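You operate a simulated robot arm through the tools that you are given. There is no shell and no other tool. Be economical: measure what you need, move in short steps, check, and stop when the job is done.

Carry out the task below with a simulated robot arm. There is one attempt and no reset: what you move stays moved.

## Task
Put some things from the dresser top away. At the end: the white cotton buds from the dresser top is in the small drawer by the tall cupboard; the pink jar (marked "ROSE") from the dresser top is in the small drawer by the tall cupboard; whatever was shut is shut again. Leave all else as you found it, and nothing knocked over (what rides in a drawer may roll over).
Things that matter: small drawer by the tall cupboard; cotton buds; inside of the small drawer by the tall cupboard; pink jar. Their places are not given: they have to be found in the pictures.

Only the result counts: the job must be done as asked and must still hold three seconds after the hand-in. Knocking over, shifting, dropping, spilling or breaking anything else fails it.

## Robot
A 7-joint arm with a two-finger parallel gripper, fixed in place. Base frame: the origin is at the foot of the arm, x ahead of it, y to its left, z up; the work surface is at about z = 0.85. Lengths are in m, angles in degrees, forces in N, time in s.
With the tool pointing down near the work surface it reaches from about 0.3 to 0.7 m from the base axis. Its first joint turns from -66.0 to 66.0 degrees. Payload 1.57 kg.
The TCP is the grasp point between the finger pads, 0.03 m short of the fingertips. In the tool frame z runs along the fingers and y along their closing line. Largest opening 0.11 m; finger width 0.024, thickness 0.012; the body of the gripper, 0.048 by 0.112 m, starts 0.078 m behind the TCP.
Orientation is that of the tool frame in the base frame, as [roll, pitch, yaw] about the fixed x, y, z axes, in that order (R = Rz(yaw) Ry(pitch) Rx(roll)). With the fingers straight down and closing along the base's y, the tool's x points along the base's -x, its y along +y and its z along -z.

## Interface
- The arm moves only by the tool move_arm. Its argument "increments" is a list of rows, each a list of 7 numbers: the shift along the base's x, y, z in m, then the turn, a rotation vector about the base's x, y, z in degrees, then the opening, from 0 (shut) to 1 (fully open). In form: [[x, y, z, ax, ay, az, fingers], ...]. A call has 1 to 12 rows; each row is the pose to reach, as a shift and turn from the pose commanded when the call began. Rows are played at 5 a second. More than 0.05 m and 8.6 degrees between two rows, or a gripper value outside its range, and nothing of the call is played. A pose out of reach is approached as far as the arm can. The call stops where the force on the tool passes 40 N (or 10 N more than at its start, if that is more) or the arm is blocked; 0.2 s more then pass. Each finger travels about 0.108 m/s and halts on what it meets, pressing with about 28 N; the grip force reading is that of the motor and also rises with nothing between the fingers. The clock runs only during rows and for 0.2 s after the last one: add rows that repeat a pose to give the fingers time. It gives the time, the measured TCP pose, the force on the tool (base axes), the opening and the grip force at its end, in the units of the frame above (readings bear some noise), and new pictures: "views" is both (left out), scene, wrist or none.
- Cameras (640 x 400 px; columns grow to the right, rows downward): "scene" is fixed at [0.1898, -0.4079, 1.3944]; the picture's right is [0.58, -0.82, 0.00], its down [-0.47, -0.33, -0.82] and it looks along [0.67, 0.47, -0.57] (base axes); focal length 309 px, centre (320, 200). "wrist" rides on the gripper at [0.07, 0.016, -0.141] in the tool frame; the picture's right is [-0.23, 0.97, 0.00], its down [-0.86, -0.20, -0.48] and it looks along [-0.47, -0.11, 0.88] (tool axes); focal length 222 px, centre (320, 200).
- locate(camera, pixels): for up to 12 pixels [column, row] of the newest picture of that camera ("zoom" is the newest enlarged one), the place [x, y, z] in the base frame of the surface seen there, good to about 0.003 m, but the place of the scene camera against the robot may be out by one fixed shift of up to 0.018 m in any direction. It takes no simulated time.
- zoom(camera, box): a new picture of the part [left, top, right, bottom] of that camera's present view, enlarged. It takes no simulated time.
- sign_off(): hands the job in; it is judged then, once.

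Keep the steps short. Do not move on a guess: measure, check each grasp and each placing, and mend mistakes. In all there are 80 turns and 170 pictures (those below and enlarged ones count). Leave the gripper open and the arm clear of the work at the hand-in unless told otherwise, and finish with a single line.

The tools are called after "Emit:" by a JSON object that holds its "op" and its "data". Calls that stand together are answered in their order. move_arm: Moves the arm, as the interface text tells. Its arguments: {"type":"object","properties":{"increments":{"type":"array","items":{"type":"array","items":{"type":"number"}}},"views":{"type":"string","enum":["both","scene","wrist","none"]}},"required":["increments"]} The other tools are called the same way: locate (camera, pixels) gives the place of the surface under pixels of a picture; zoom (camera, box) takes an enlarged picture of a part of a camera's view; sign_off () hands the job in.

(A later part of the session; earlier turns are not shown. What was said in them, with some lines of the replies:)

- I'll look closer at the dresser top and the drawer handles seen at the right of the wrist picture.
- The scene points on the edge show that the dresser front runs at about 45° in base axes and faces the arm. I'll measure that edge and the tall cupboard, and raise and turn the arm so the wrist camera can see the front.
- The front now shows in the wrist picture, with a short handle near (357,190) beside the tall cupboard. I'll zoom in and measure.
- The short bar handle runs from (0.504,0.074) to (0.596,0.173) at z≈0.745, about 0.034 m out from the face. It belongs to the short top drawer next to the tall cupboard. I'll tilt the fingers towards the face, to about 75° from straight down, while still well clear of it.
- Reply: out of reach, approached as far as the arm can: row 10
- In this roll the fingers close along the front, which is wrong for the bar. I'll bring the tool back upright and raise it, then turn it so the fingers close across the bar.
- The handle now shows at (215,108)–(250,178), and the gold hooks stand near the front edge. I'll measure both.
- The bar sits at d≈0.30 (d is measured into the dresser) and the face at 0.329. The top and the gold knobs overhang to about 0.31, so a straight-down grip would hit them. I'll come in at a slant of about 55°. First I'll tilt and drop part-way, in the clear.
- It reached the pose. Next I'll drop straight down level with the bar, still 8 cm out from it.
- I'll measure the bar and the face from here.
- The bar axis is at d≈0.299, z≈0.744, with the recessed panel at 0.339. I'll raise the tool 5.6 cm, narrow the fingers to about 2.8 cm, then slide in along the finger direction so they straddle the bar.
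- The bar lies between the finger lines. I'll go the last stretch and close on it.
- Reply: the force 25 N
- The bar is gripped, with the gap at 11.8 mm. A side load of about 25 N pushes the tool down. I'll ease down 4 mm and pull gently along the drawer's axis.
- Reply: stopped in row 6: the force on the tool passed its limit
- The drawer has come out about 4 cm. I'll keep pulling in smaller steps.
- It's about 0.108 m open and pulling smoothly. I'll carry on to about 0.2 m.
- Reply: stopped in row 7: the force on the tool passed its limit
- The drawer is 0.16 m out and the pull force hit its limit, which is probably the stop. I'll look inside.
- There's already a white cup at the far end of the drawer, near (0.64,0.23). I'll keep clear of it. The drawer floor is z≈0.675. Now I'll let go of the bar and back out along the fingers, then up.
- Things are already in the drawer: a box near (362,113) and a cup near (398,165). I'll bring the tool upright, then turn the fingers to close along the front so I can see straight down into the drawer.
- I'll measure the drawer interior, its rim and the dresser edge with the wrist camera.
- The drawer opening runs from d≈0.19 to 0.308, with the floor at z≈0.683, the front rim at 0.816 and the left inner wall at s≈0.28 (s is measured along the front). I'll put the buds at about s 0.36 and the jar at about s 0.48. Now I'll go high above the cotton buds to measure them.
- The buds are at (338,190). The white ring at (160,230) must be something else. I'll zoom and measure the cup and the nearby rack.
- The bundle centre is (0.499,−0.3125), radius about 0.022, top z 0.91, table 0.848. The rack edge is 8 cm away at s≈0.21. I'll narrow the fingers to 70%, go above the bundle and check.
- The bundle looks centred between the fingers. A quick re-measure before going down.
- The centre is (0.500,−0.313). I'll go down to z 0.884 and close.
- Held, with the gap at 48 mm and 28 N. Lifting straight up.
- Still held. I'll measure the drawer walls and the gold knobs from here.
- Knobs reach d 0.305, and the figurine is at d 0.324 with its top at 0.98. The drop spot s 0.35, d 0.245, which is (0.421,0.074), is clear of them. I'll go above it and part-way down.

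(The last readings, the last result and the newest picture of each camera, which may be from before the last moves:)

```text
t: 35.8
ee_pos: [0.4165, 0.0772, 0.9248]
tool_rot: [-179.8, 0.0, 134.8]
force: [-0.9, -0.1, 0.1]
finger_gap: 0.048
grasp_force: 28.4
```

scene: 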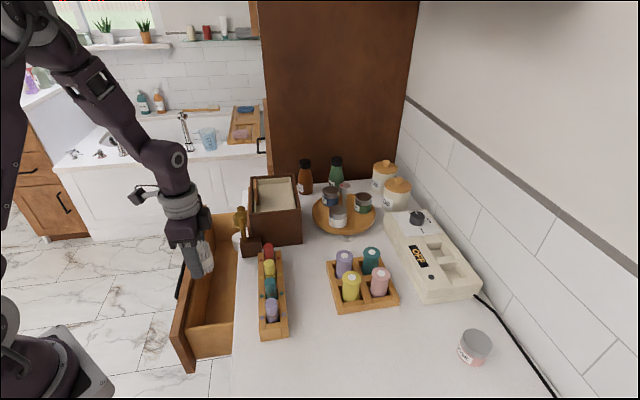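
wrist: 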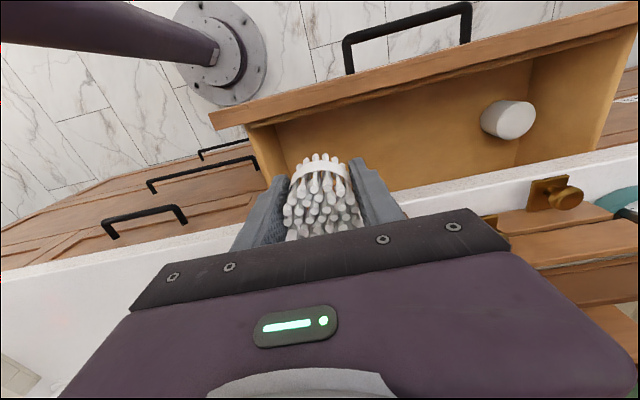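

Well over the open drawer. Going down to z≈0.722.

Emit:
{"op": "move_arm", "data": {"increments": [[0.002, -0.002, -0.04, 0, 0, 0, 0.3], [0.002, -0.002, -0.08, 0, 0, 0, 0.3], [0.002, -0.002, -0.12, 0, 0, 0, 0.3], [0.002, -0.002, -0.15, 0, 0, 0, 0.3], [0.002, -0.002, -0.175, 0, 0, 0, 0.3], [0.002, -0.002, -0.19, 0, 0, 0, 0.3], [0.002, -0.002, -0.2, 0, 0, 0, 0.3], [0.002, -0.002, -0.2, 0, 0, 0, 0.3]]}}

```text
t: 37.6
ee_pos: [0.4208, 0.0751, 0.7248]
tool_rot: [-179.9, -0.1, 134.8]
force: [0.8, 0.3, 0.8]
finger_gap: 0.0483
grasp_force: 28.0
```

scene: 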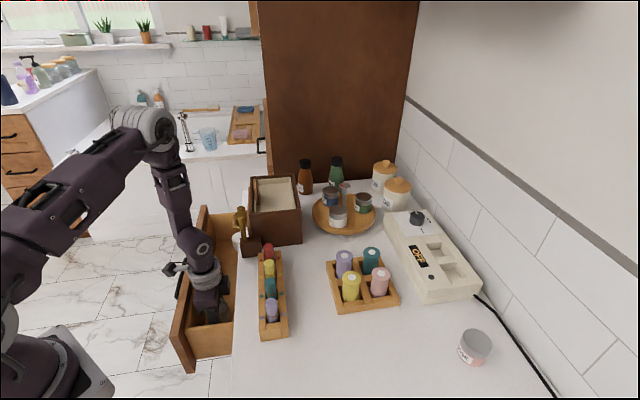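
wrist: 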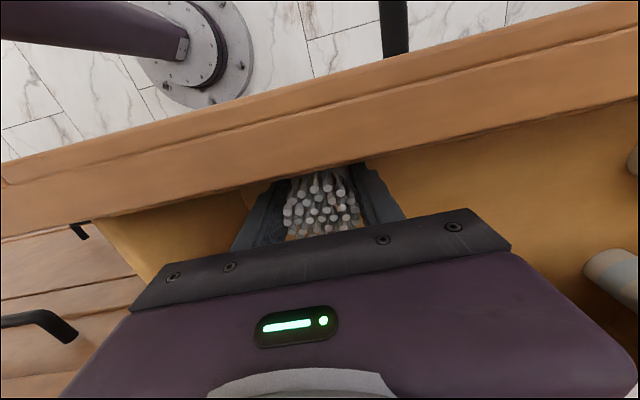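

The bundle bottom is about 5 mm above the floor. I'll lower slowly, open a little and check.

Emit:
{"op": "move_arm", "data": {"increments": [[0, 0, -0.003, 0, 0, 0, 0.3], [0, 0, -0.005, 0, 0, 0, 0.3], [0, 0, -0.005, 0, 0, 0, 0.45], [0, 0, -0.005, 0, 0, 0, 0.52], [0, 0, -0.005, 0, 0, 0, 0.58], [0, 0, -0.005, 0, 0, 0, 0.58]]}}

```text
t: 39.0
ee_pos: [0.4201, 0.0746, 0.7178]
tool_rot: [-179.8, -0.2, 134.8]
force: [0.7, -0.4, -0.3]
finger_gap: 0.064
grasp_force: 0.0
```

scene: 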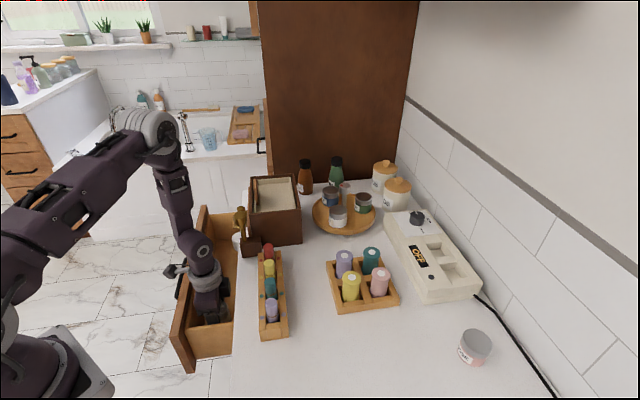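
wrist: 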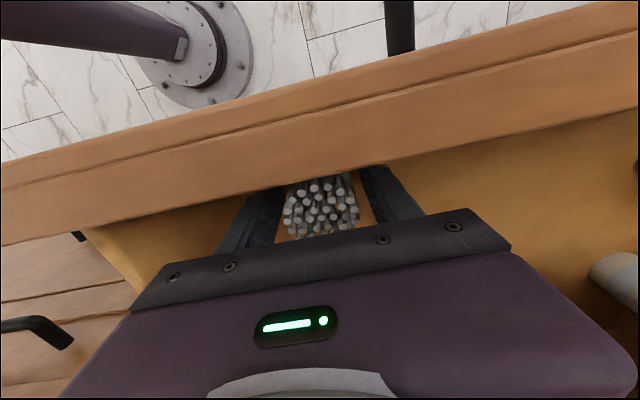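

The fingers are clear and the bundle stands upright. I'll rise straight up.

Emit:
{"op": "move_arm", "data": {"increments": [[0, 0, 0.03, 0, 0, 0, 0.58], [0, 0, 0.07, 0, 0, 0, 0.58], [0, 0, 0.115, 0, 0, 0, 0.58], [0, 0, 0.16, 0, 0, 0, 0.58], [0, 0, 0.205, 0, 0, 0, 0.6], [0, 0, 0.25, 0, 0, 0, 0.7], [0, 0, 0.295, 0, 0, 0, 0.8], [0, 0, 0.34, 0, 0, 0, 0.9], [0, 0, 0.38, 0, 0, 0, 1]]}}

```text
t: 41.0
ee_pos: [0.4208, 0.0725, 1.1001]
tool_rot: [-179.9, -0.1, 134.7]
force: [0.2, -0.6, -0.3]
finger_gap: 0.11
grasp_force: 0.2
```

scene: 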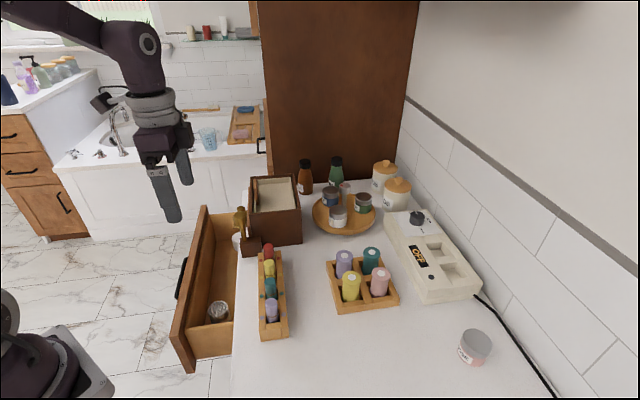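
wrist: 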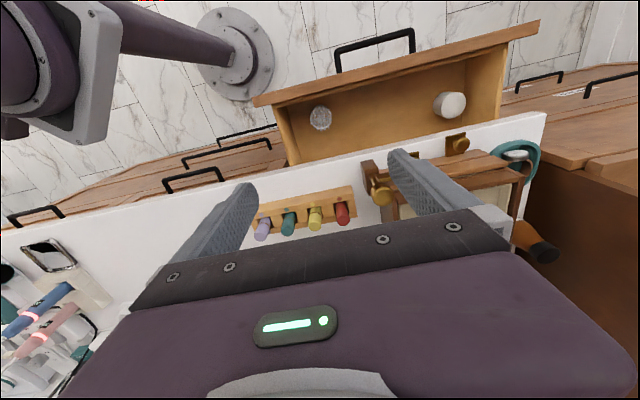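

The buds stand in the drawer. Now I'll go high towards the jar, stopping short of it to measure.

Emit:
{"op": "move_arm", "data": {"increments": [[0, -0.045, 0, 0, 0, 0, 1], [0, -0.09, 0, 0, 0, 0, 1], [0, -0.135, 0, 0, 0, 0, 1], [0, -0.18, 0, 0, 0, 0, 1], [0, -0.225, 0, 0, 0, 0, 1], [0, -0.27, 0, 0, 0, 0, 1], [0.01, -0.315, 0, 0, 0, 0, 1], [0.03, -0.355, 0, 0, 0, 0, 1], [0.05, -0.395, -0.01, 0, 0, 0, 1], [0.07, -0.425, -0.03, 0, 0, 0, 1]]}}

```text
t: 43.2
ee_pos: [0.4908, -0.3532, 1.0661]
tool_rot: [180.0, -0.2, 134.8]
force: [-0.8, 0.0, 0.5]
finger_gap: 0.1099
grasp_force: 0.0
```

scene: 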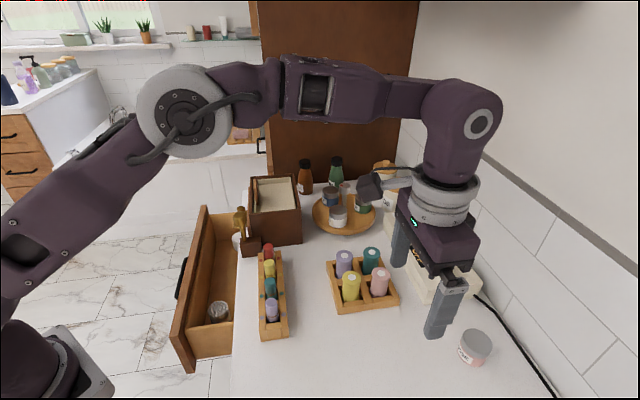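
wrist: 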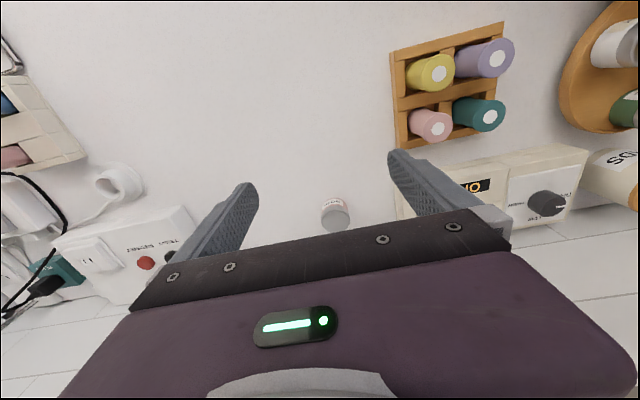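

The jar is at (335,212). I'll zoom and measure.

Emit:
{"op": "zoom", "data": {"camera": "wrist", "box": [290, 170, 430, 250]}}

Emit:
{"op": "locate", "data": {"camera": "wrist", "pixels": [[336, 216], [323, 216], [349, 214], [335, 207], [336, 229], [334, 198], [324, 205], [346, 203], [397, 200], [275, 238], [345, 236]]}}

Emit:
{"op": "locate", "data": {"camera": "scene", "pixels": [[475, 342], [463, 338], [491, 342], [478, 332], [476, 354], [460, 355], [490, 362], [485, 300]]}}

```text
4.57 times, centred on (360, 210) of wrist
```

zoom: 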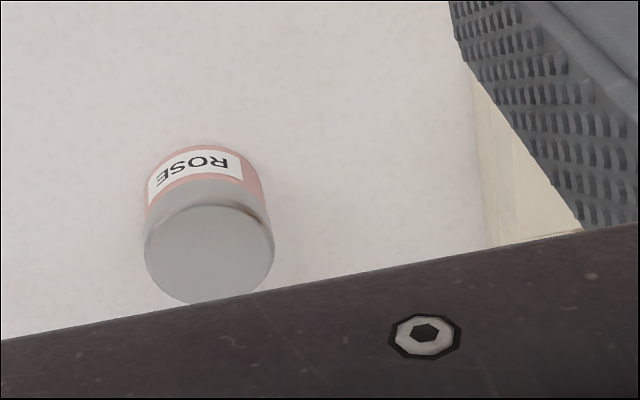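

```text
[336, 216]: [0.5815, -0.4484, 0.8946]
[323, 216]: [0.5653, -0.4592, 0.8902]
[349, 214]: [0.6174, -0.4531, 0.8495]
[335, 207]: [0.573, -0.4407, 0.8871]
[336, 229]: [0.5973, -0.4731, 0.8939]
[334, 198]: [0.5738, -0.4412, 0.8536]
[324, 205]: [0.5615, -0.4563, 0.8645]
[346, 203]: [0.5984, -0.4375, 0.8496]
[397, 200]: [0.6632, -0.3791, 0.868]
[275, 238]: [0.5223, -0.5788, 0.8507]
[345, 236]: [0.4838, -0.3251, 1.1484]
```

```text
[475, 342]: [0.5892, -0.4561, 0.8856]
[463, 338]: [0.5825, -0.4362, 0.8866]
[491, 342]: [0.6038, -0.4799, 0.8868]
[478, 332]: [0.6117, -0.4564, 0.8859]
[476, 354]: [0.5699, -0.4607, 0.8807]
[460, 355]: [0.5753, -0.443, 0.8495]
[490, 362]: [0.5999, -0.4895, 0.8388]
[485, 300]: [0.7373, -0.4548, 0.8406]
```

The jar centre is about (0.5876,−0.4547), 0.743 m from the base axis and just past the stated straight-down reach. Diameter is about 0.044, and z runs from 0.849 to 0.894. I'll see whether the arm gets above it upright.

Emit:
{"op": "move_arm", "data": {"increments": [[0.025, -0.025, -0.03, 0, 0, 0, 0.75], [0.05, -0.05, -0.06, 0, 0, 0, 0.75], [0.075, -0.075, -0.09, 0, 0, 0, 0.75], [0.0965, -0.1005, -0.115, 0, 0, 0, 0.75], [0.0965, -0.1005, -0.115, 0, 0, 0, 0.75]]}}

```text
t: 44.4
ee_pos: [0.5246, -0.3998, 0.9771]
tool_rot: [-179.9, -0.1, 134.8]
force: [0.2, 0.7, -0.4]
finger_gap: 0.0825
grasp_force: 0.0
out of reach, approached as far as the arm can: row 2, 3, 4, 5
```

scene: 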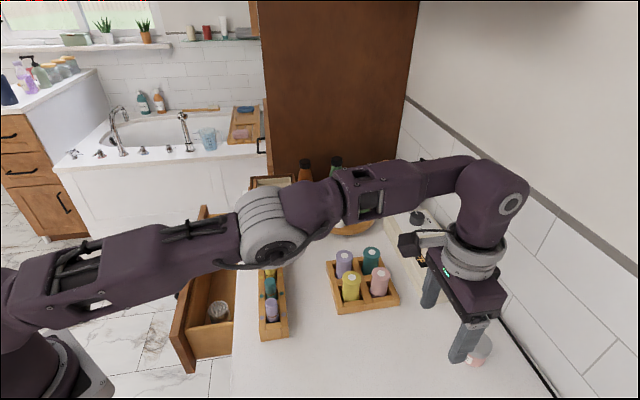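
wrist: 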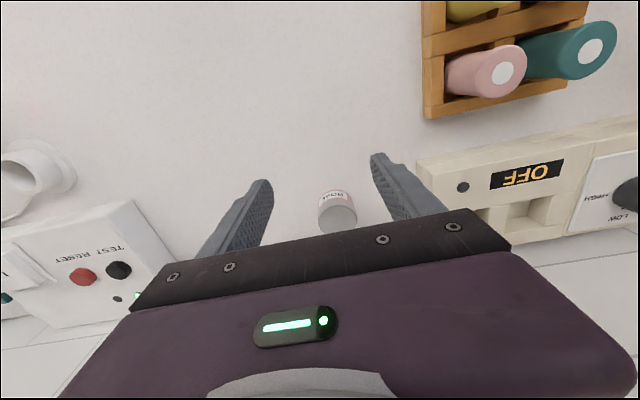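

Upright, the arm stops at r≈0.66. I'll tilt the fingers outwards by 24° and look.

Emit:
{"op": "move_arm", "data": {"increments": [[0, 0, 0, -4.2, -4.2, 0, 0.75], [0, 0, 0, -8.5, -8.5, 0, 0.75], [0, 0, 0, -12.7, -12.7, 0, 0.75], [0, 0, 0, -17, -17, 0, 0.75], [0, 0, 0, -17, -17, 0, 0.75]]}}

```text
t: 45.6
ee_pos: [0.5256, -0.3987, 0.9788]
tool_rot: [-179.9, 24.0, 134.7]
force: [0.0, -0.8, -0.9]
finger_gap: 0.0826
grasp_force: 0.0
```

scene: 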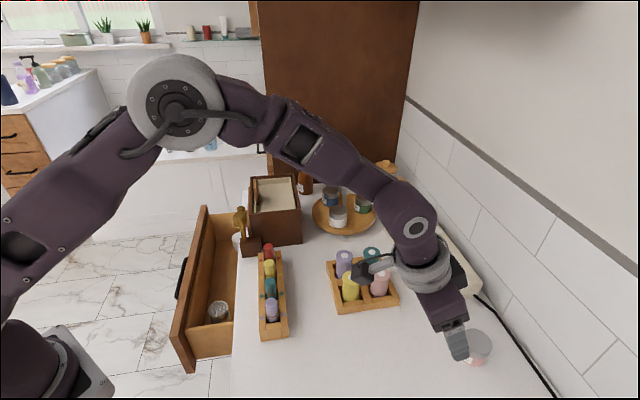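
wrist: 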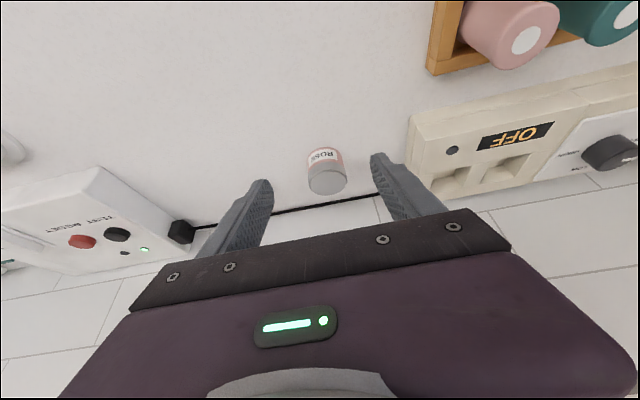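

Plenty of reach now. I'll re-measure the jar from this nearer view.

Emit:
{"op": "locate", "data": {"camera": "wrist", "pixels": [[327, 181], [310, 182], [344, 178], [326, 171], [328, 192], [309, 172], [343, 166], [326, 165], [412, 165], [330, 205]]}}

Emit:
{"op": "zoom", "data": {"camera": "wrist", "box": [270, 130, 390, 220]}}

```text
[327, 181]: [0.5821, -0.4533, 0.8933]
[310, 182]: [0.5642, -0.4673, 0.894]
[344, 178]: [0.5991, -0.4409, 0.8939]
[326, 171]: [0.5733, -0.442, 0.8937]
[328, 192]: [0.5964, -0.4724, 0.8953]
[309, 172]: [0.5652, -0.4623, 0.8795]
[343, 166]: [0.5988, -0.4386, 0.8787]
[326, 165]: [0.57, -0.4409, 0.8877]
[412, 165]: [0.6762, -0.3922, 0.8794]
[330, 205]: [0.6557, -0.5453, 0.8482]
```

```text
4.44 times, centred on (330, 175) of wrist
```

zoom: 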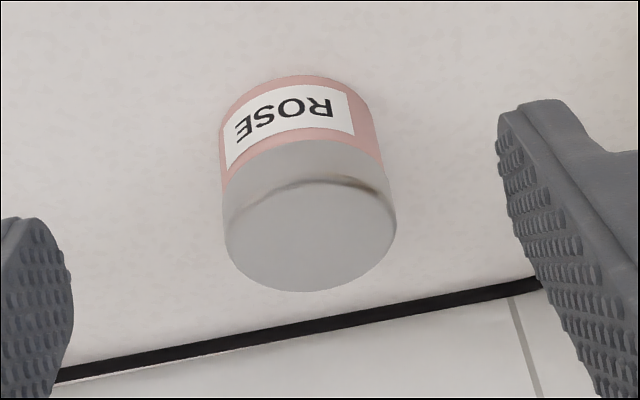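

The jar centre is (0.585,−0.457), radius 0.022. I'll go above it and ease the tilt to about 20°.

Emit:
{"op": "move_arm", "data": {"increments": [[0.02, -0.02, -0.005, 0, 0, 0, 0.75], [0.04, -0.04, -0.01, 0, 0, 0, 0.75], [0.0593, -0.0586, -0.02, 0, 0, 0, 0.75], [0.0593, -0.0586, -0.02, 2.8, 2.8, 0, 0.75], [0.0593, -0.0586, -0.02, 2.8, 2.8, 0, 0.75]]}}

```text
t: 46.8
ee_pos: [0.5837, -0.4577, 0.9578]
tool_rot: [180.0, 19.9, 134.8]
force: [0.0, 0.0, -1.1]
finger_gap: 0.0824
grasp_force: 0.1
```

scene: 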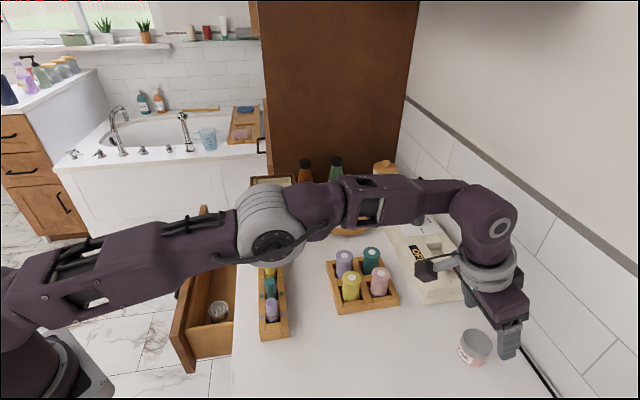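
wrist: 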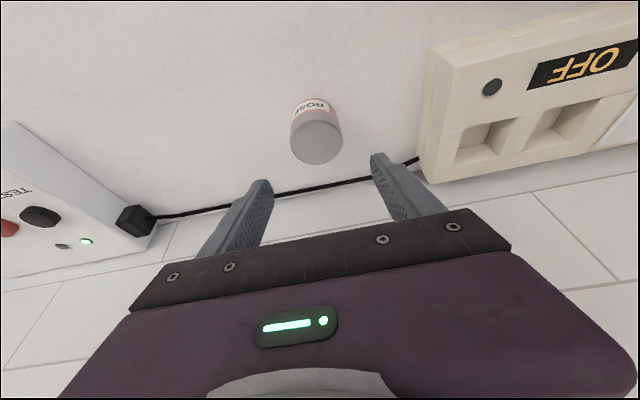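

In position at 20° tilt. I'll confirm the jar against the TCP before going down.

Emit:
{"op": "locate", "data": {"camera": "wrist", "pixels": [[317, 142], [291, 142], [342, 138], [316, 122], [319, 163], [430, 150]]}}

```text
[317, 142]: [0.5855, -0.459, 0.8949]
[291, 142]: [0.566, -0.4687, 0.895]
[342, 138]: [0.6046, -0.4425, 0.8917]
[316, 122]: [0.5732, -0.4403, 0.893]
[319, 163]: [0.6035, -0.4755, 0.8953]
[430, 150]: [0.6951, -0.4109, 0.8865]
```

The centre is (0.586,−0.4577), so I'm centred within 3 mm. Going down to z 0.890 and closing.

Emit:
{"op": "move_arm", "data": {"increments": [[0.002, -0.001, -0.025, 0, 0, 0, 0.75], [0.002, -0.001, -0.05, 0, 0, 0, 0.75], [0.002, -0.001, -0.067, 0, 0, 0, 0.75], [0.002, -0.001, -0.067, 0, 0, 0, 0.75], [0.002, -0.001, -0.067, 0, 0, 0, 0.55], [0.002, -0.001, -0.067, 0, 0, 0, 0.42], [0.002, -0.001, -0.067, 0, 0, 0, 0.3], [0.002, -0.001, -0.067, 0, 0, 0, 0.3]]}}

```text
t: 48.6
ee_pos: [0.5857, -0.4565, 0.892]
tool_rot: [-180.0, 20.0, 134.9]
force: [-0.2, -0.1, -0.5]
finger_gap: 0.048
grasp_force: 28.0
```

scene: 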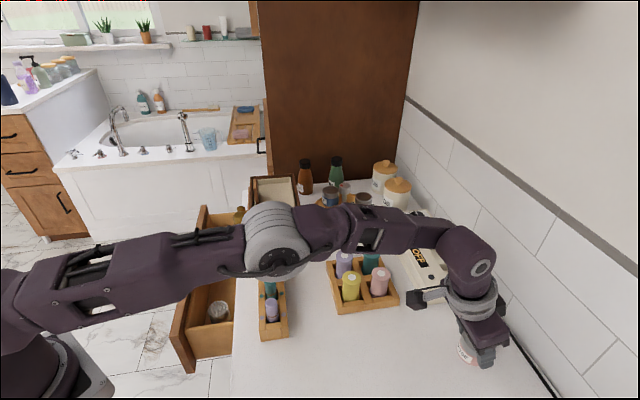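
wrist: 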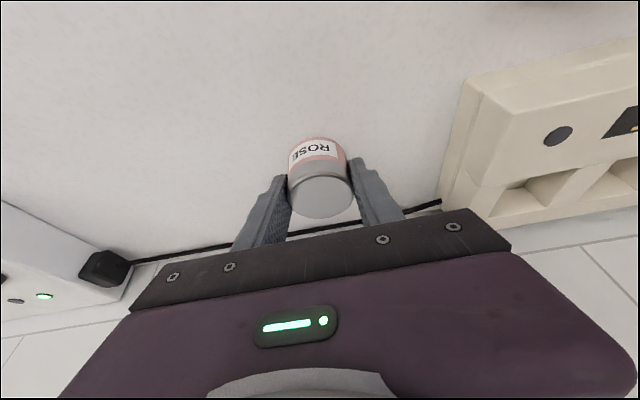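

Gripped, with the gap at 48 mm and 28 N. I'll lift straight up, then draw back.

Emit:
{"op": "move_arm", "data": {"increments": [[0, 0, 0.02, 0, 0, 0, 0.3], [0, 0, 0.05, 0, 0, 0, 0.3], [-0.01, 0.01, 0.085, 0, 0, 0, 0.3], [-0.03, 0.03, 0.12, 0, 0, 0, 0.3], [-0.055, 0.055, 0.155, 0, 0, 0, 0.3], [-0.085, 0.085, 0.18, 0, 0, 0, 0.3], [-0.11, 0.115, 0.2, 0, 0, 0, 0.3], [-0.13, 0.155, 0.2, 0, 0, 0, 0.3], [-0.145, 0.195, 0.2, 0, 0, 0, 0.3], [-0.155, 0.24, 0.2, 0, 0, 0, 0.3], [-0.165, 0.285, 0.2, 0, 0, 0, 0.3], [-0.17, 0.33, 0.2, 0, 0, 0, 0.3]]}}

```text
t: 51.2
ee_pos: [0.4174, -0.1294, 1.0933]
tool_rot: [-180.0, 20.0, 134.9]
force: [0.4, 0.0, -0.9]
finger_gap: 0.048
grasp_force: 28.0
```

scene: 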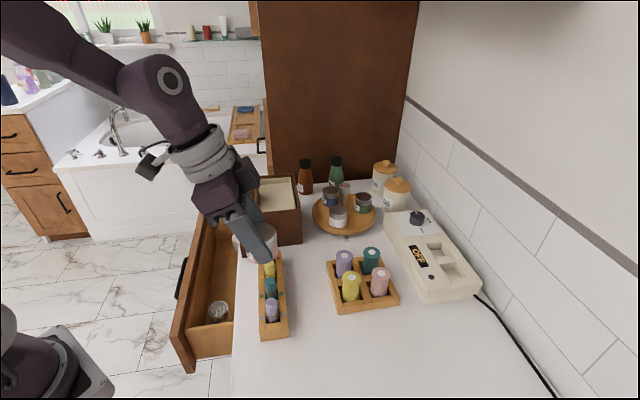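
wrist: 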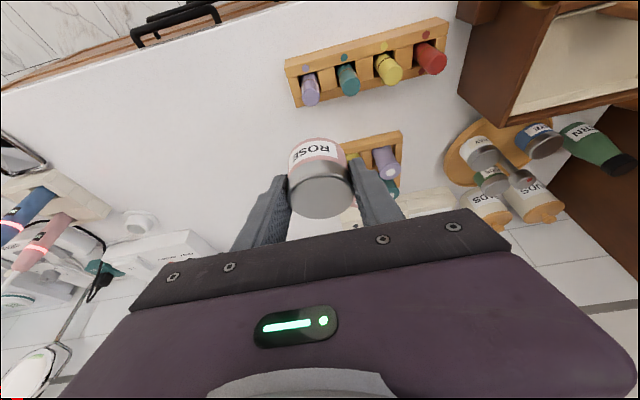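

The jar is held. The drop spot is s 0.47, d 0.245, which is (0.506,0.159). I'll travel there high and ease the tilt to 15°.

Emit:
{"op": "move_arm", "data": {"increments": [[-0.01, 0.04, 0, 0, 0, 0, 0.3], [-0.02, 0.085, 0, 0, 0, 0, 0.3], [-0.02, 0.13, 0, 0, 0, 0, 0.3], [-0.01, 0.17, 0, 0, 0, 0, 0.3], [0.015, 0.205, 0, 3.5, 3.5, 0, 0.3], [0.04, 0.24, 0, 3.5, 3.5, 0, 0.3], [0.065, 0.265, 0, 3.5, 3.5, 0, 0.3], [0.088, 0.288, 0, 3.5, 3.5, 0, 0.3], [0.088, 0.288, 0, 3.5, 3.5, 0, 0.3]]}}

```text
t: 53.2
ee_pos: [0.5034, 0.162, 1.0921]
tool_rot: [-180.0, 15.0, 134.9]
force: [0.2, 0.5, 0.0]
finger_gap: 0.0478
grasp_force: 27.8
```

scene: 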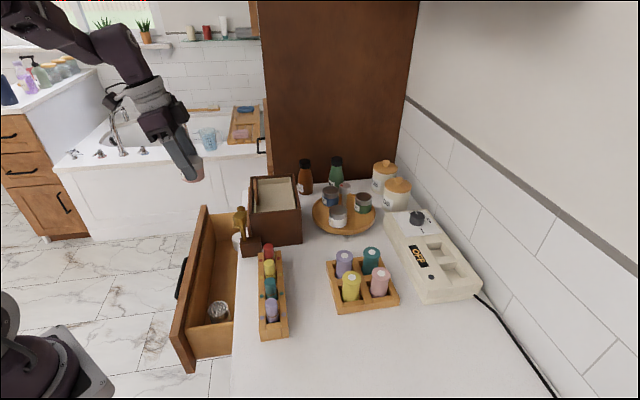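
wrist: 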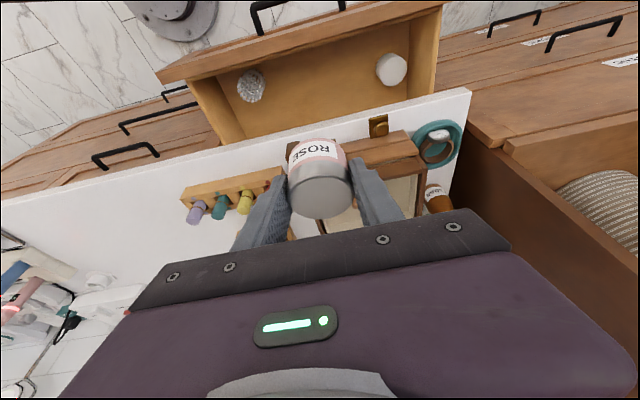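

I'll check the buds, the cup and the rim against the drop spot.

Emit:
{"op": "locate", "data": {"camera": "wrist", "pixels": [[250, 85], [263, 85], [378, 70], [392, 70], [320, 40], [320, 100], [378, 125], [300, 130]]}}

```text
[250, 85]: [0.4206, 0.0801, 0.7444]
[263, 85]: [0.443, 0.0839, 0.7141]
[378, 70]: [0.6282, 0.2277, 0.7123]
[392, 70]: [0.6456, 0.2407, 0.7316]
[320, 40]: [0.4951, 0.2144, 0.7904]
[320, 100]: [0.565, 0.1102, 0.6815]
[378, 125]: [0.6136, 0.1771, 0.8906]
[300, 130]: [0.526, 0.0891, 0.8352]
```

The buds end at s 0.373, the cup starts at about 0.60, and the panel inside is at d≈0.198. I'll shift 1 cm further in and go down to z≈0.87.

Emit:
{"op": "move_arm", "data": {"increments": [[0.007, -0.008, -0.02, 0, 0, 0, 0.3], [0.007, -0.008, -0.06, 0, 0, 0, 0.3], [0.007, -0.008, -0.1, 0, 0, 0, 0.3], [0.007, -0.008, -0.14, 0, 0, 0, 0.3], [0.007, -0.008, -0.18, 0, 0, 0, 0.3], [0.007, -0.008, -0.22, 0, 0, 0, 0.3], [0.007, -0.008, -0.22, 0, 0, 0, 0.3]]}}

```text
t: 54.8
ee_pos: [0.5135, 0.1525, 0.8712]
tool_rot: [180.0, 15.0, 134.8]
force: [0.3, -0.1, -0.5]
finger_gap: 0.0473
grasp_force: 28.1
```

scene: 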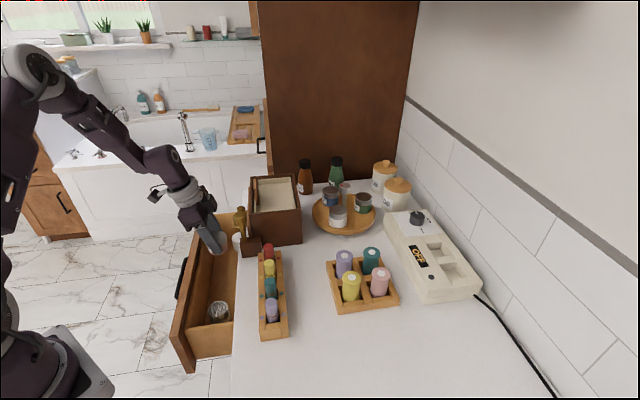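
wrist: 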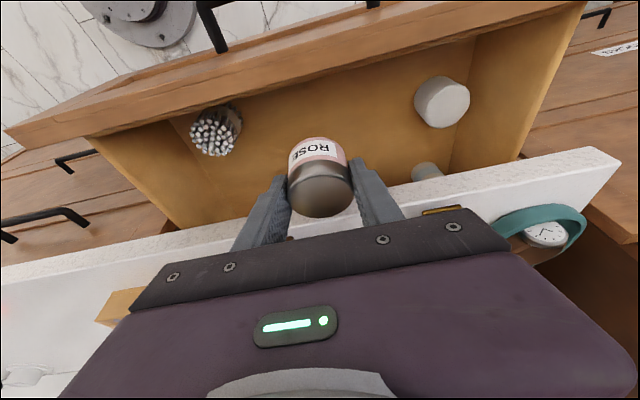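

I'll check what the small item at (427,172) is and its distance.

Emit:
{"op": "locate", "data": {"camera": "wrist", "pixels": [[427, 172], [413, 172], [290, 238], [360, 150], [418, 110], [440, 211], [300, 110]]}}

Emit:
{"op": "zoom", "data": {"camera": "wrist", "box": [180, 60, 500, 260]}}

```text
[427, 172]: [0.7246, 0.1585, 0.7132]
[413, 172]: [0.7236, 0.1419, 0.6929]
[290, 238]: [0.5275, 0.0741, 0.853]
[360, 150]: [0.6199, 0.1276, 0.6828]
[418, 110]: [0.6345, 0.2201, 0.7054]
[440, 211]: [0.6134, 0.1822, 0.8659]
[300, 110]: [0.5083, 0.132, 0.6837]
```

```text
2.00 times, centred on (340, 160) of wrist
```

zoom: 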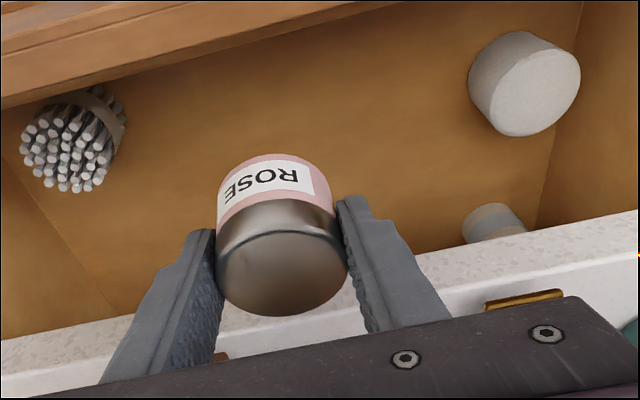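

That item is far back and well clear. Going down slowly to z≈0.732.

Emit:
{"op": "move_arm", "data": {"increments": [[-0.002, 0.002, -0.03, 0, 0, 0, 0.3], [-0.002, 0.002, -0.06, 0, 0, 0, 0.3], [-0.002, 0.002, -0.09, 0, 0, 0, 0.3], [-0.002, 0.002, -0.11, 0, 0, 0, 0.3], [-0.002, 0.002, -0.125, 0, 0, 0, 0.3], [-0.002, 0.002, -0.137, 0, 0, 0, 0.3], [-0.002, 0.002, -0.137, 0, 0, 0, 0.3]]}}

```text
t: 56.4
ee_pos: [0.5095, 0.1554, 0.7363]
tool_rot: [180.0, 15.0, 134.8]
force: [-0.9, -0.2, -0.7]
finger_gap: 0.0473
grasp_force: 28.4
```

scene: 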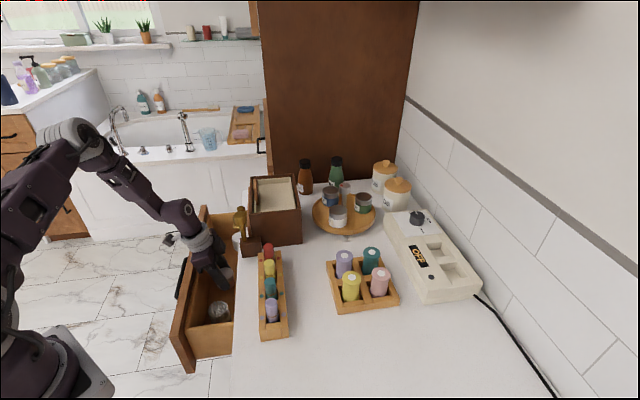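
wrist: 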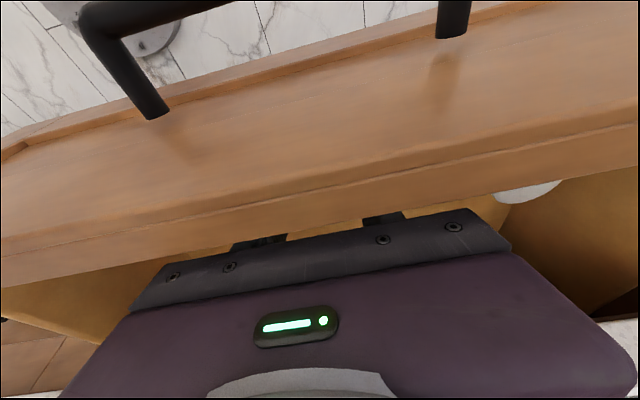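

No contact yet. I'll lower 6 mm more, then open.

Emit:
{"op": "move_arm", "data": {"increments": [[0, 0, -0.003, 0, 0, 0, 0.3], [0, 0, -0.006, 0, 0, 0, 0.3], [0, 0, -0.008, 0, 0, 0, 0.3], [0, 0, -0.008, 0, 0, 0, 0.45], [0, 0, -0.008, 0, 0, 0, 0.52], [0, 0, -0.008, 0, 0, 0, 0.58], [0, 0, -0.008, 0, 0, 0, 0.6]], "views": "none"}}

Emit:
{"op": "move_arm", "data": {"increments": [[0, 0, 0.02, 0, 0, 0, 0.6], [0, 0, 0.05, 0, 0, 0, 0.6], [0, 0, 0.09, 0, 0, 0, 0.6], [0, 0, 0.13, 0, 0, 0, 0.6], [0, 0, 0.17, 0, 0, 0, 0.6], [0, 0, 0.21, 0, 0, 0, 0.6], [0, 0, 0.25, 0, 0, 0, 0.6], [0, 0, 0.29, 0, 0, 0, 0.6], [0, 0, 0.33, 0, 0, 0, 0.6], [0, 0, 0.36, 0, 0, 0, 0.6]]}}

```text
t: 58.0
ee_pos: [0.5093, 0.1542, 0.7275]
tool_rot: [180.0, 14.9, 134.8]
force: [0.0, -0.2, 0.3]
finger_gap: 0.066
grasp_force: 0.1
```

```text
t: 60.2
ee_pos: [0.5106, 0.1507, 1.0861]
tool_rot: [180.0, 15.0, 134.8]
force: [-0.1, -0.7, 0.1]
finger_gap: 0.066
grasp_force: 0.0
```

scene: 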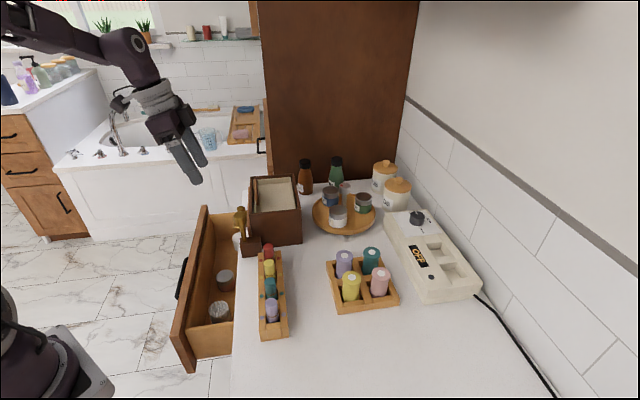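
wrist: 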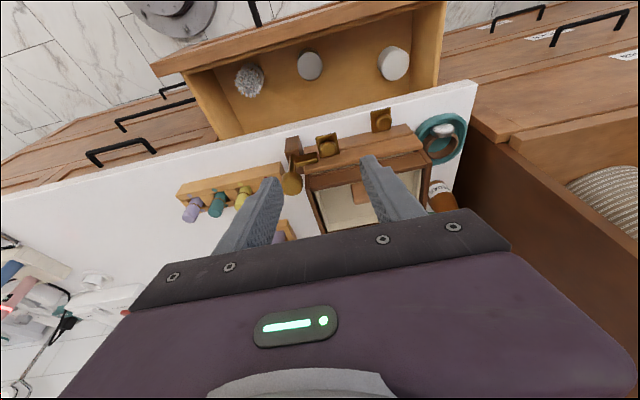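

The jar and buds both stand upright in the drawer. Now to close it: I'll shut the fingers and back off in front of the drawer at height, with the tilt set to 30°.

Emit:
{"op": "move_arm", "data": {"increments": [[-0.03, 0.03, 0, 0, 0, 0, 0.4], [-0.06, 0.06, 0, -5.3, -5.3, 0, 0.2], [-0.09, 0.095, 0, -10.6, -10.6, 0, 0], [-0.128, 0.136, 0, -10.6, -10.6, 0, 0], [-0.128, 0.136, -0.04, -10.6, -10.6, 0, 0], [-0.128, 0.136, -0.08, -10.6, -10.6, 0, 0], [-0.128, 0.136, -0.12, -10.6, -10.6, 0, 0], [-0.128, 0.136, -0.16, -10.6, -10.6, 0, 0], [-0.128, 0.136, -0.16, -10.6, -10.6, 0, 0]]}}

```text
refused: row 4 steps farther than a row can; nothing moved
```

The last step was too long, so I'll split it.

Emit:
{"op": "move_arm", "data": {"increments": [[-0.03, 0.03, 0, 0, 0, 0, 0.4], [-0.06, 0.06, 0, -5.3, -5.3, 0, 0.2], [-0.09, 0.095, 0, -10.6, -10.6, 0, 0], [-0.11, 0.115, 0, -10.6, -10.6, 0, 0], [-0.128, 0.136, 0, -10.6, -10.6, 0, 0], [-0.128, 0.136, -0.04, -10.6, -10.6, 0, 0], [-0.128, 0.136, -0.08, -10.6, -10.6, 0, 0], [-0.128, 0.136, -0.12, -10.6, -10.6, 0, 0], [-0.128, 0.136, -0.16, -10.6, -10.6, 0, 0], [-0.128, 0.136, -0.16, -10.6, -10.6, 0, 0]]}}

```text
t: 62.4
ee_pos: [0.3838, 0.2924, 0.9252]
tool_rot: [179.9, 29.9, 134.8]
force: [0.0, -0.6, 0.3]
finger_gap: 0.0002
grasp_force: 21.2
```

scene: 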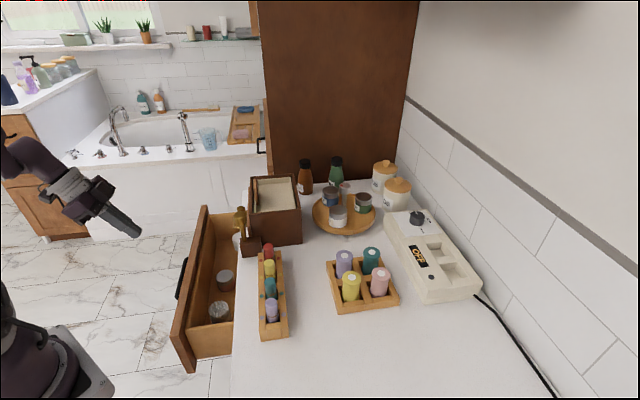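
wrist: 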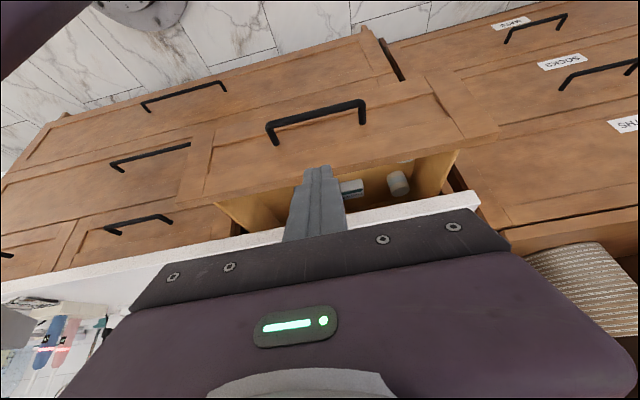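

I'll measure the bar where it is now.

Emit:
{"op": "locate", "data": {"camera": "wrist", "pixels": [[270, 124], [315, 113], [358, 102], [310, 165], [250, 185], [320, 140]]}}

```text
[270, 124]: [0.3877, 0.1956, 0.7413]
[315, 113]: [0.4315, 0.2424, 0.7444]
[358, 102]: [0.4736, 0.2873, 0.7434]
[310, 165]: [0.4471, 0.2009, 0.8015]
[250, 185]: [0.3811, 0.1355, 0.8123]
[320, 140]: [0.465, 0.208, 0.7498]
```

The bar's near side is at d≈0.134, s≈0.477, z 0.744, and the fingers are at d≈0.065. I'll go down in front of it.

Emit:
{"op": "move_arm", "data": {"increments": [[0, 0, -0.045, 0, 0, 0, 0], [0.002, 0, -0.09, 0, 0, 0, 0], [0.003, 0.0, -0.135, 0, 0, 0, 0], [0.003, 0.0, -0.178, 0, 0, 0, 0], [0.003, 0.0, -0.178, 0, 0, 0, 0]]}}

```text
t: 63.6
ee_pos: [0.3839, 0.2897, 0.7477]
tool_rot: [-179.5, 30.0, 134.9]
force: [0.5, 0.7, 0.1]
finger_gap: 0.0
grasp_force: 21.4
```

scene: 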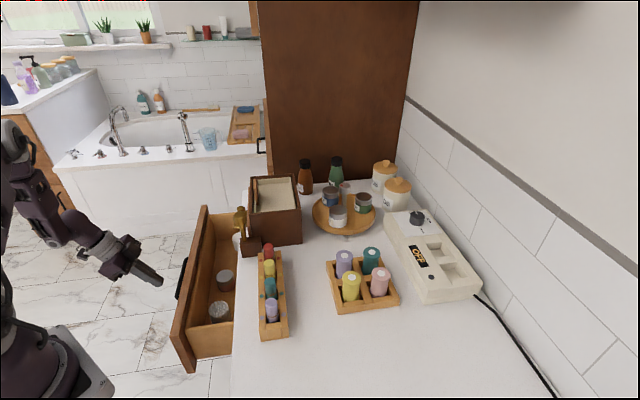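
wrist: 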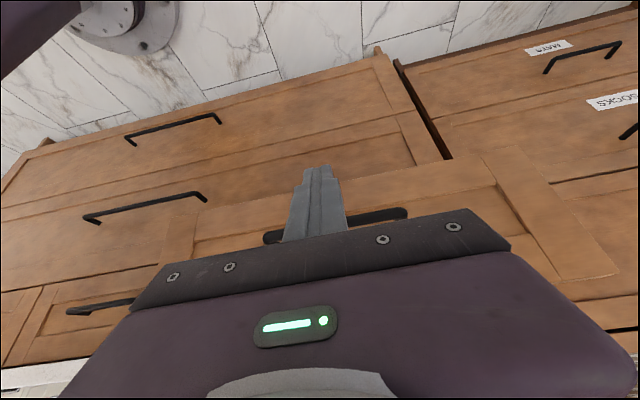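

The fingers are in front of the bar's middle. I'll push slowly along the drawer axis.

Emit:
{"op": "move_arm", "data": {"increments": [[0.01, -0.01, 0, 0, 0, 0, 0], [0.02, -0.02, 0, 0, 0, 0, 0], [0.028, -0.028, 0, 0, 0, 0, 0], [0.036, -0.036, 0, 0, 0, 0, 0], [0.043, -0.043, 0, 0, 0, 0, 0], [0.05, -0.05, 0, 0, 0, 0, 0], [0.057, -0.057, 0, 0, 0, 0, 0], [0.064, -0.064, 0, 0, 0, 0, 0], [0.071, -0.071, 0, 0, 0, 0, 0]]}}

```text
t: 65.6
ee_pos: [0.4544, 0.2202, 0.7485]
tool_rot: [180.0, 30.0, 134.8]
force: [-0.5, 0.0, -0.5]
finger_gap: 0.0001
grasp_force: 21.5
```

scene: 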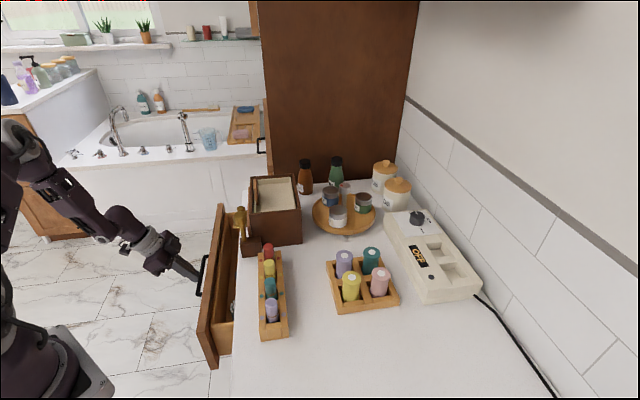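
wrist: 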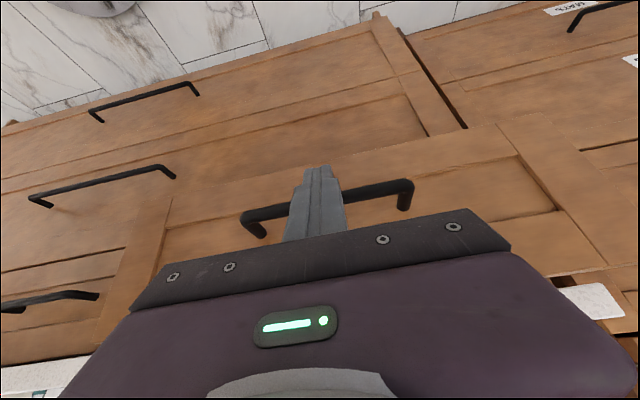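

It's closing. I'll carry on more slowly.

Emit:
{"op": "move_arm", "data": {"increments": [[0.006, -0.006, 0, 0, 0, 0, 0], [0.013, -0.013, 0, 0, 0, 0, 0], [0.02, -0.02, 0, 0, 0, 0, 0], [0.027, -0.027, 0, 0, 0, 0, 0], [0.034, -0.034, 0, 0, 0, 0, 0], [0.041, -0.041, 0, 0, 0, 0, 0], [0.048, -0.048, 0, 0, 0, 0, 0], [0.055, -0.055, 0, 0, 0, 0, 0], [0.062, -0.062, 0, 0, 0, 0, 0], [0.068, -0.068, 0, 0, 0, 0, 0]]}}

```text
t: 67.8
ee_pos: [0.5235, 0.1504, 0.7481]
tool_rot: [-179.9, 30.0, 134.6]
force: [-0.1, -1.2, -0.2]
finger_gap: 0.0
grasp_force: 21.9
```

scene: 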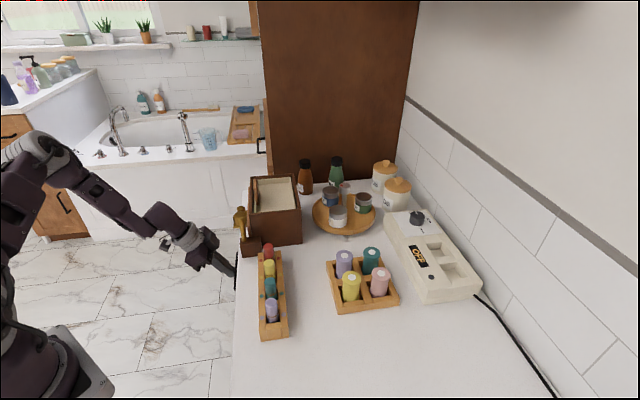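
wrist: 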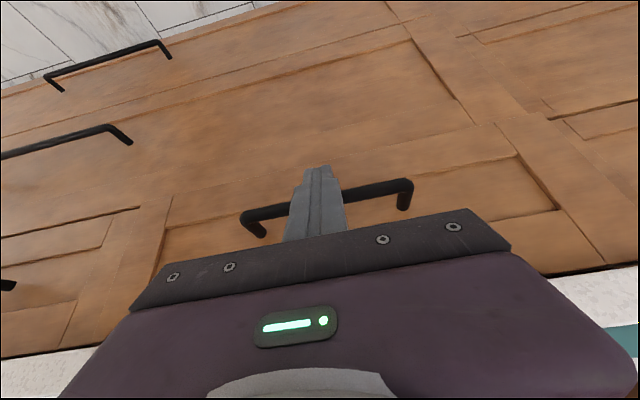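

Nearly flush. I'll use tiny steps until it stops.

Emit:
{"op": "move_arm", "data": {"increments": [[0.003, -0.003, 0, 0, 0, 0, 0], [0.006, -0.006, 0, 0, 0, 0, 0], [0.009, -0.009, 0, 0, 0, 0, 0], [0.012, -0.012, 0, 0, 0, 0, 0], [0.015, -0.015, 0, 0, 0, 0, 0], [0.018, -0.018, 0, 0, 0, 0, 0], [0.02, -0.02, 0, 0, 0, 0, 0]]}}

```text
t: 68.9
ee_pos: [0.5322, 0.1438, 0.7452]
tool_rot: [180.0, 29.4, 135.1]
force: [-1.1, 2.5, -1.7]
finger_gap: 0.0002
grasp_force: 21.4
stopped in row 5: the force on the tool passed its limit (the readings are from after the stop); the commanded pose is now the measured one
```

scene: 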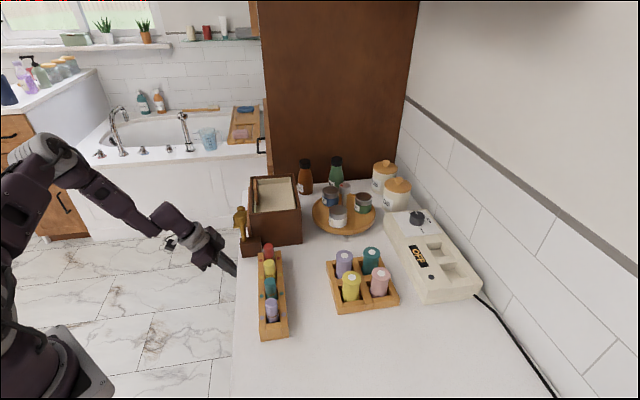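
wrist: 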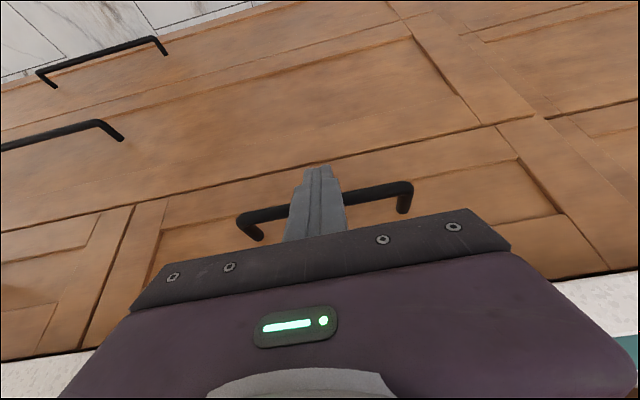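

It stopped hard, which suggests it's fully shut. I'll compare the drawer face with its neighbours.

Emit:
{"op": "locate", "data": {"camera": "wrist", "pixels": [[365, 192], [145, 220], [115, 225], [520, 150], [545, 130], [350, 165], [340, 145], [575, 250]]}}

Emit:
{"op": "zoom", "data": {"camera": "wrist", "box": [60, 90, 320, 250]}}

```text
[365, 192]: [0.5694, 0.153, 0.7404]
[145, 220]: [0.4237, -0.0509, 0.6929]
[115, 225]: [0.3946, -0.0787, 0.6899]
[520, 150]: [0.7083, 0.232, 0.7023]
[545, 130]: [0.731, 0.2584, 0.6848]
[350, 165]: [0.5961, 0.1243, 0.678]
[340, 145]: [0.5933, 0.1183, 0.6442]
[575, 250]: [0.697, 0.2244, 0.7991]
```

```text
2.46 times, centred on (190, 170) of wrist
```

zoom: 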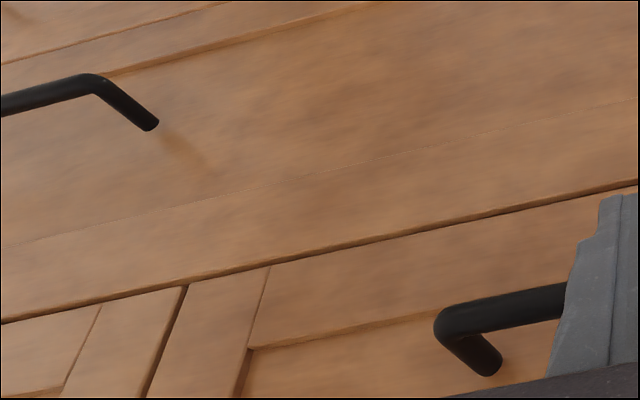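

The drawer face is at d 0.334–0.336 and its neighbours at 0.335–0.336, so it's flush. I'll back away, rise and open the gripper.

Emit:
{"op": "move_arm", "data": {"increments": [[-0.02, 0.02, 0, 0, 0, 0, 0], [-0.045, 0.045, 0, 0, 0, 0, 0], [-0.075, 0.075, 0.01, 0, 0, 0, 0.2], [-0.1, 0.1, 0.04, 0, 0, 0, 0.5], [-0.12, 0.12, 0.08, 0, 0, 0, 0.8], [-0.13, 0.13, 0.12, 0, 0, 0, 1], [-0.14, 0.14, 0.16, 0, 0, 0, 1], [-0.14, 0.14, 0.2, 0, 0, 0, 1], [-0.14, 0.14, 0.24, 0, 0, 0, 1], [-0.14, 0.14, 0.28, 0, 0, 0, 1], [-0.14, 0.14, 0.32, 0, 0, 0, 1]]}}

```text
t: 71.3
ee_pos: [0.3951, 0.2838, 1.0671]
tool_rot: [179.9, 29.4, 135.2]
force: [0.1, -0.2, 0.7]
finger_gap: 0.1101
grasp_force: 0.1
```

scene: 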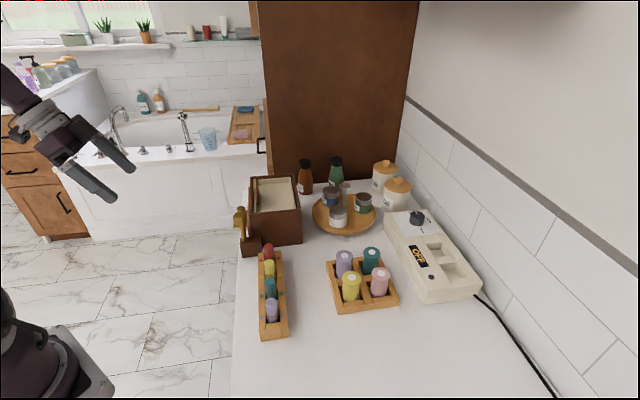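
wrist: 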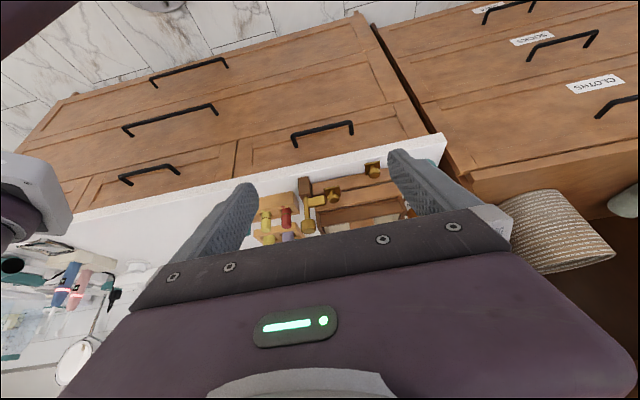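

The drawer is shut flush, everything else stands as before, the gripper is open and the arm is clear. Handing in.

Emit:
{"op": "sign_off", "data": {}}

```text
The job is handed in.
```

The cotton buds and the pink ROSE jar are in the small drawer by the tall cupboard, the drawer is shut, and the other items on the dresser top look undisturbed.
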